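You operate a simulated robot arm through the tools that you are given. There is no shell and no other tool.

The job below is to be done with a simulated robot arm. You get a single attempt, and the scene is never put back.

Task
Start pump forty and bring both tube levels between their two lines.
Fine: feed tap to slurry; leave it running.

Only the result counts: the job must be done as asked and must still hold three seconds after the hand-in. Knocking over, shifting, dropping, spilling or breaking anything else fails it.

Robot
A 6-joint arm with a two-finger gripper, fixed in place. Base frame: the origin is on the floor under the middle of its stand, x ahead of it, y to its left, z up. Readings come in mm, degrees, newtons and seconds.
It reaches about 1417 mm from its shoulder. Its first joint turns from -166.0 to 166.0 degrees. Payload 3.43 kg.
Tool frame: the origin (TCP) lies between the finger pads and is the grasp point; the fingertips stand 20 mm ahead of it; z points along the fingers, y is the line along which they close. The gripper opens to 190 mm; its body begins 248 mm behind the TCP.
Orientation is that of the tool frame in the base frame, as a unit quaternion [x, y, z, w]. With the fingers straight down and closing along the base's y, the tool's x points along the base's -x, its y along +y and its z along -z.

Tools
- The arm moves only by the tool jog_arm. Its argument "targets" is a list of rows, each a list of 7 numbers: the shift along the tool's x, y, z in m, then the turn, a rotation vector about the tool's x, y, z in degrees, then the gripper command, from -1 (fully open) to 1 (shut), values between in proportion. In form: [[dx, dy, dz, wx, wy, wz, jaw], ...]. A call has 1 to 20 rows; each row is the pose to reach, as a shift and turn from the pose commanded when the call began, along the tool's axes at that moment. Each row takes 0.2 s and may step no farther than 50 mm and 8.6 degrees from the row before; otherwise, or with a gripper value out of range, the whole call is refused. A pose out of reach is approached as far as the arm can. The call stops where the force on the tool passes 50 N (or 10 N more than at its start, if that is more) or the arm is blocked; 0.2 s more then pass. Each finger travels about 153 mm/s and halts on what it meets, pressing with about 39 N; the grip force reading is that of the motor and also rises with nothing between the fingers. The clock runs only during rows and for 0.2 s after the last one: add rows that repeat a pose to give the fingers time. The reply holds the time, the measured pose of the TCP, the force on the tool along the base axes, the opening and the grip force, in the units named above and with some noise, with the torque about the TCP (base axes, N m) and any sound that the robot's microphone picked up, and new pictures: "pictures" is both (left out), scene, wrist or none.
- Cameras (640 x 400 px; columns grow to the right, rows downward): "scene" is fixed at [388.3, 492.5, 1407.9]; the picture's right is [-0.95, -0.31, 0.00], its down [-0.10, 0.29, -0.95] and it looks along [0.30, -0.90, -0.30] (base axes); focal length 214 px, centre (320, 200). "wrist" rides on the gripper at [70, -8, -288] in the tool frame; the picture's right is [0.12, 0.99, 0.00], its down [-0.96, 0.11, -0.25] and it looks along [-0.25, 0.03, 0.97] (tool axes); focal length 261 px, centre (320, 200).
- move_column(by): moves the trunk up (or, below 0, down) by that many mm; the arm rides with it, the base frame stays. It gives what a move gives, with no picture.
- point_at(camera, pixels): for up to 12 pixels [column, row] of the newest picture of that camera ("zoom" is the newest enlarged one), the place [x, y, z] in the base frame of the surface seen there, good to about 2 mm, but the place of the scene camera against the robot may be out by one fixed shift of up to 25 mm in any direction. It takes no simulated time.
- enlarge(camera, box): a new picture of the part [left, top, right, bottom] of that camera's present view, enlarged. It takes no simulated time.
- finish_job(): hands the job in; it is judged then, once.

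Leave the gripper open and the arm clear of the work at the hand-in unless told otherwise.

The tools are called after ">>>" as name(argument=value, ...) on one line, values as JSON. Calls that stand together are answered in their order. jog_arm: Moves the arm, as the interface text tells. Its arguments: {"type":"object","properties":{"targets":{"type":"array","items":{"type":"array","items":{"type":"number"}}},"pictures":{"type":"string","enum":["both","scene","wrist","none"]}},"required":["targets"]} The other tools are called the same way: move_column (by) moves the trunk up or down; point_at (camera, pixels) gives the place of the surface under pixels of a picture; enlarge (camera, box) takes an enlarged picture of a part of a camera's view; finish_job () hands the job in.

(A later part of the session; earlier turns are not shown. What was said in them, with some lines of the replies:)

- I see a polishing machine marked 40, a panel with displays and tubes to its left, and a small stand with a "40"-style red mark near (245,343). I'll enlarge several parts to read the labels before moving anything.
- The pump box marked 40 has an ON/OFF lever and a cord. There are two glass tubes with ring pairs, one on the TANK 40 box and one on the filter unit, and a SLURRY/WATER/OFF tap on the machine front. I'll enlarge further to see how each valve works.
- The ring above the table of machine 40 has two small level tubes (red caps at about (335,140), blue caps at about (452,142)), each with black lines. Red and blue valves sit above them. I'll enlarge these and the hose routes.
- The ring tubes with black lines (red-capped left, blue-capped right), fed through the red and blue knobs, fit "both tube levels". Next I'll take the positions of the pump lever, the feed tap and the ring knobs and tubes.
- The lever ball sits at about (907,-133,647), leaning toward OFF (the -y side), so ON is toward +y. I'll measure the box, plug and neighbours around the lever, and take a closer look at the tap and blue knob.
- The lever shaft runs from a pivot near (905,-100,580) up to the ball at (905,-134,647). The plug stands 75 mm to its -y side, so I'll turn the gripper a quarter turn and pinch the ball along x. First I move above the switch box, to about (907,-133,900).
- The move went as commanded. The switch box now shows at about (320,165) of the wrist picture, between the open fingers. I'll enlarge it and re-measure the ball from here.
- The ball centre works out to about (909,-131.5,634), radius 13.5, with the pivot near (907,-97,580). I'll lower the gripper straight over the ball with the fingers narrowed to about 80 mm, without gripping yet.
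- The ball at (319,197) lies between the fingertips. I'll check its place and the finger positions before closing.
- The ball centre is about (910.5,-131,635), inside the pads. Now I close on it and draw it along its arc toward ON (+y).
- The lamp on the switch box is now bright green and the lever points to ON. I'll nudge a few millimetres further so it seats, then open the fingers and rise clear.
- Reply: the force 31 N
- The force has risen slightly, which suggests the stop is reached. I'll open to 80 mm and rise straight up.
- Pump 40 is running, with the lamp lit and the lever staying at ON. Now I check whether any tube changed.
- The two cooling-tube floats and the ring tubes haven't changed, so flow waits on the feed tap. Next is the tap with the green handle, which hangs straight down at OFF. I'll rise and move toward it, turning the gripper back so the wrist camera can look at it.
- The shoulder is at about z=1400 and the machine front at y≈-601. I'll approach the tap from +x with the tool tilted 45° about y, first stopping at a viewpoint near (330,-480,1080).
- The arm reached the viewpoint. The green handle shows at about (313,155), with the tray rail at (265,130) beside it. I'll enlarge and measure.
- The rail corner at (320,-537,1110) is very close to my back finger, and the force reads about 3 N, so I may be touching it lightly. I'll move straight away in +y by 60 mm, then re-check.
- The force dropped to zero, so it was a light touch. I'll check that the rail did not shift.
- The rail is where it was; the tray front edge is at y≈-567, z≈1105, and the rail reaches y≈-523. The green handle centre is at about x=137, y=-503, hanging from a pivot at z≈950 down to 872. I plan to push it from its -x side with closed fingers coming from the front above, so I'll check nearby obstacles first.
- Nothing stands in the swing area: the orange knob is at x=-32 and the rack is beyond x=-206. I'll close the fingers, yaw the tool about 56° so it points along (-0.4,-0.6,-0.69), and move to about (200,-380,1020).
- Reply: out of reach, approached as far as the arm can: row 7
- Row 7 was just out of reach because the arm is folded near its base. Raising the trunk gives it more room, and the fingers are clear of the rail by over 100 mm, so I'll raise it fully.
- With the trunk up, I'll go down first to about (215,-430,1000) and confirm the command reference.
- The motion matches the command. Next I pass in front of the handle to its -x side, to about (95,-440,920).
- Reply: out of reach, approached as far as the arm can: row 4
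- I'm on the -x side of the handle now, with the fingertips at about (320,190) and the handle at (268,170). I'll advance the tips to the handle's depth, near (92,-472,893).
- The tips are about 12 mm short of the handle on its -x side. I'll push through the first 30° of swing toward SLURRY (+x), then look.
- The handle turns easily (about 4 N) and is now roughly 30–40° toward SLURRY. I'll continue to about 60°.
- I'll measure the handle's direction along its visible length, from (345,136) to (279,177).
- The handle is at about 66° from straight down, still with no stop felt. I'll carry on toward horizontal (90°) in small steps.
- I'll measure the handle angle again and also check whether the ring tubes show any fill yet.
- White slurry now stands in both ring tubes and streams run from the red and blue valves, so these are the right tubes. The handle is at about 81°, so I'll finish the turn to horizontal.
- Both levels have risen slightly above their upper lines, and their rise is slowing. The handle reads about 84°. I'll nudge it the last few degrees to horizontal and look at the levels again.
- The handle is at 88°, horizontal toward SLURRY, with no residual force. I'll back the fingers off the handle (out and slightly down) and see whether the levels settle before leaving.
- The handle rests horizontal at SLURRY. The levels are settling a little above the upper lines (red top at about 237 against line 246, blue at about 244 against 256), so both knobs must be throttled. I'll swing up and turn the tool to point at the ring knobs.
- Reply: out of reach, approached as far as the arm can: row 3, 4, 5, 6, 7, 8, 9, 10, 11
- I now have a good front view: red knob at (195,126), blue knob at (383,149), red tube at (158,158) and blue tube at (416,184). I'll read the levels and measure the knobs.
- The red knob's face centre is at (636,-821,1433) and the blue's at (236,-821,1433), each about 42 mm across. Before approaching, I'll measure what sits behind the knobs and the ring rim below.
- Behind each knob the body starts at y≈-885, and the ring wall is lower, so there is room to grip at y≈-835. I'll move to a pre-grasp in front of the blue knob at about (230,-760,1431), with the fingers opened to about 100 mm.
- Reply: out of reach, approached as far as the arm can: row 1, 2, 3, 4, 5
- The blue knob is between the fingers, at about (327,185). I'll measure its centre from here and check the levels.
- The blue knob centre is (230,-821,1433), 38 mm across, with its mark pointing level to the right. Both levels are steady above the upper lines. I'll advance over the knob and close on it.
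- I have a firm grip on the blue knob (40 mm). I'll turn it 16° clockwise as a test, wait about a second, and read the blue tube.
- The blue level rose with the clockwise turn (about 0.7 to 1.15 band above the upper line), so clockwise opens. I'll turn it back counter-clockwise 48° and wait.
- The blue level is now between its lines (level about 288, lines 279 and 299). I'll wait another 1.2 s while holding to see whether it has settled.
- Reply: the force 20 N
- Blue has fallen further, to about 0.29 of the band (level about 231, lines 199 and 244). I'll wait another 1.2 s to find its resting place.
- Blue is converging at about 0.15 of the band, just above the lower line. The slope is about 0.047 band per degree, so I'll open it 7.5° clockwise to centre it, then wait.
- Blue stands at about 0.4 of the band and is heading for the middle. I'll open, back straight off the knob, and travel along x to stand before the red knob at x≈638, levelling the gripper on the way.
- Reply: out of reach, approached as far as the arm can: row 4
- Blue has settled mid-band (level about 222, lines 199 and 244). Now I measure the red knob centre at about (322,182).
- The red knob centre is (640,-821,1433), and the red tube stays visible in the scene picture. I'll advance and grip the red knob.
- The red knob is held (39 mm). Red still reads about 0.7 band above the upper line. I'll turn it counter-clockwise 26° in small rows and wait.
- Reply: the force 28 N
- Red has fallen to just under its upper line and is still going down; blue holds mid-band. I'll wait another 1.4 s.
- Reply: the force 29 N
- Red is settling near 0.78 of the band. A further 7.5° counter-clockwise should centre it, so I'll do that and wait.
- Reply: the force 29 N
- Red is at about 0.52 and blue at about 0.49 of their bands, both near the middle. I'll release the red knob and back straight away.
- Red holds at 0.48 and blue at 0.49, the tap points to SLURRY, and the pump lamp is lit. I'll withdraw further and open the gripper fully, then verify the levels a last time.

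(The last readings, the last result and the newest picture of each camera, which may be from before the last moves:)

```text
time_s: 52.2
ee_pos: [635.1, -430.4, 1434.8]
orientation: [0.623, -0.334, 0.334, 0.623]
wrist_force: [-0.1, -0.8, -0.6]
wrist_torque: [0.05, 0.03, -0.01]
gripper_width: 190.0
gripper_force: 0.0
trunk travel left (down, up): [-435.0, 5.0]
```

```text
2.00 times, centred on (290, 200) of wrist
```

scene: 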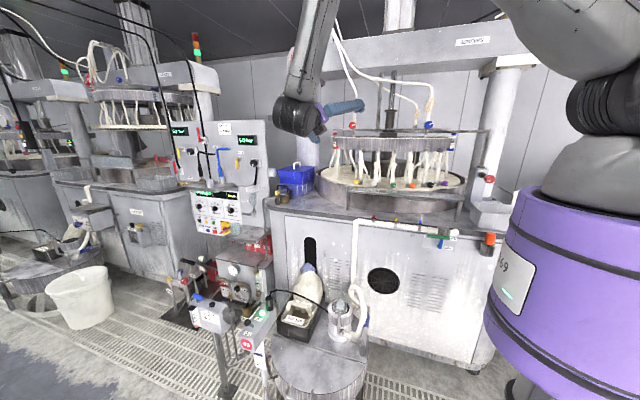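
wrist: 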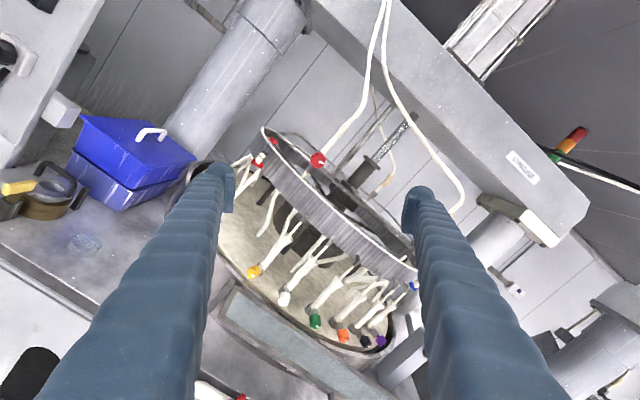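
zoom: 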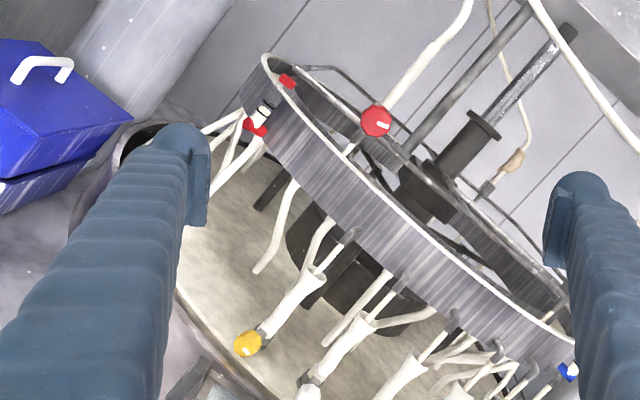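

Both levels are steady mid-band (red level 201 between lines 180 and 220, blue 222 between 199 and 244). Pump 40 is running, the feed tap points to SLURRY, the gripper is open and the arm is clear. I'll hand in the job.

>>> finish_job()

```text
The job is handed in.
```

Pump 40 is running, the feed tap is on SLURRY, and both ring tube levels sit about midway between their two lines. I handed the job in with the pump left running. I don't have the verdict.

- **Pump:** the lever is at ON and its lamp is lit green.
- **Feed tap:** the green handle is turned to horizontal, pointing at SLURRY.
- **Levels:** I took "both tubes" to be the red- and blue-capped tubes on the ring above the table. Opening the tap filled both past their upper lines, so I closed the red and blue knobs a little. Red settled at about 0.48 of its band and blue at about 0.49. The last two checks, about 2 s apart, showed no change.
- **Light contact:** on the way to the tap, one finger touched the tray rail with about 4 N. I backed off at once, and its position measured the same afterwards.

The gripper is fully open and the arm is clear of the machine. I raised the trunk 85 mm to reach the tap and left it there.
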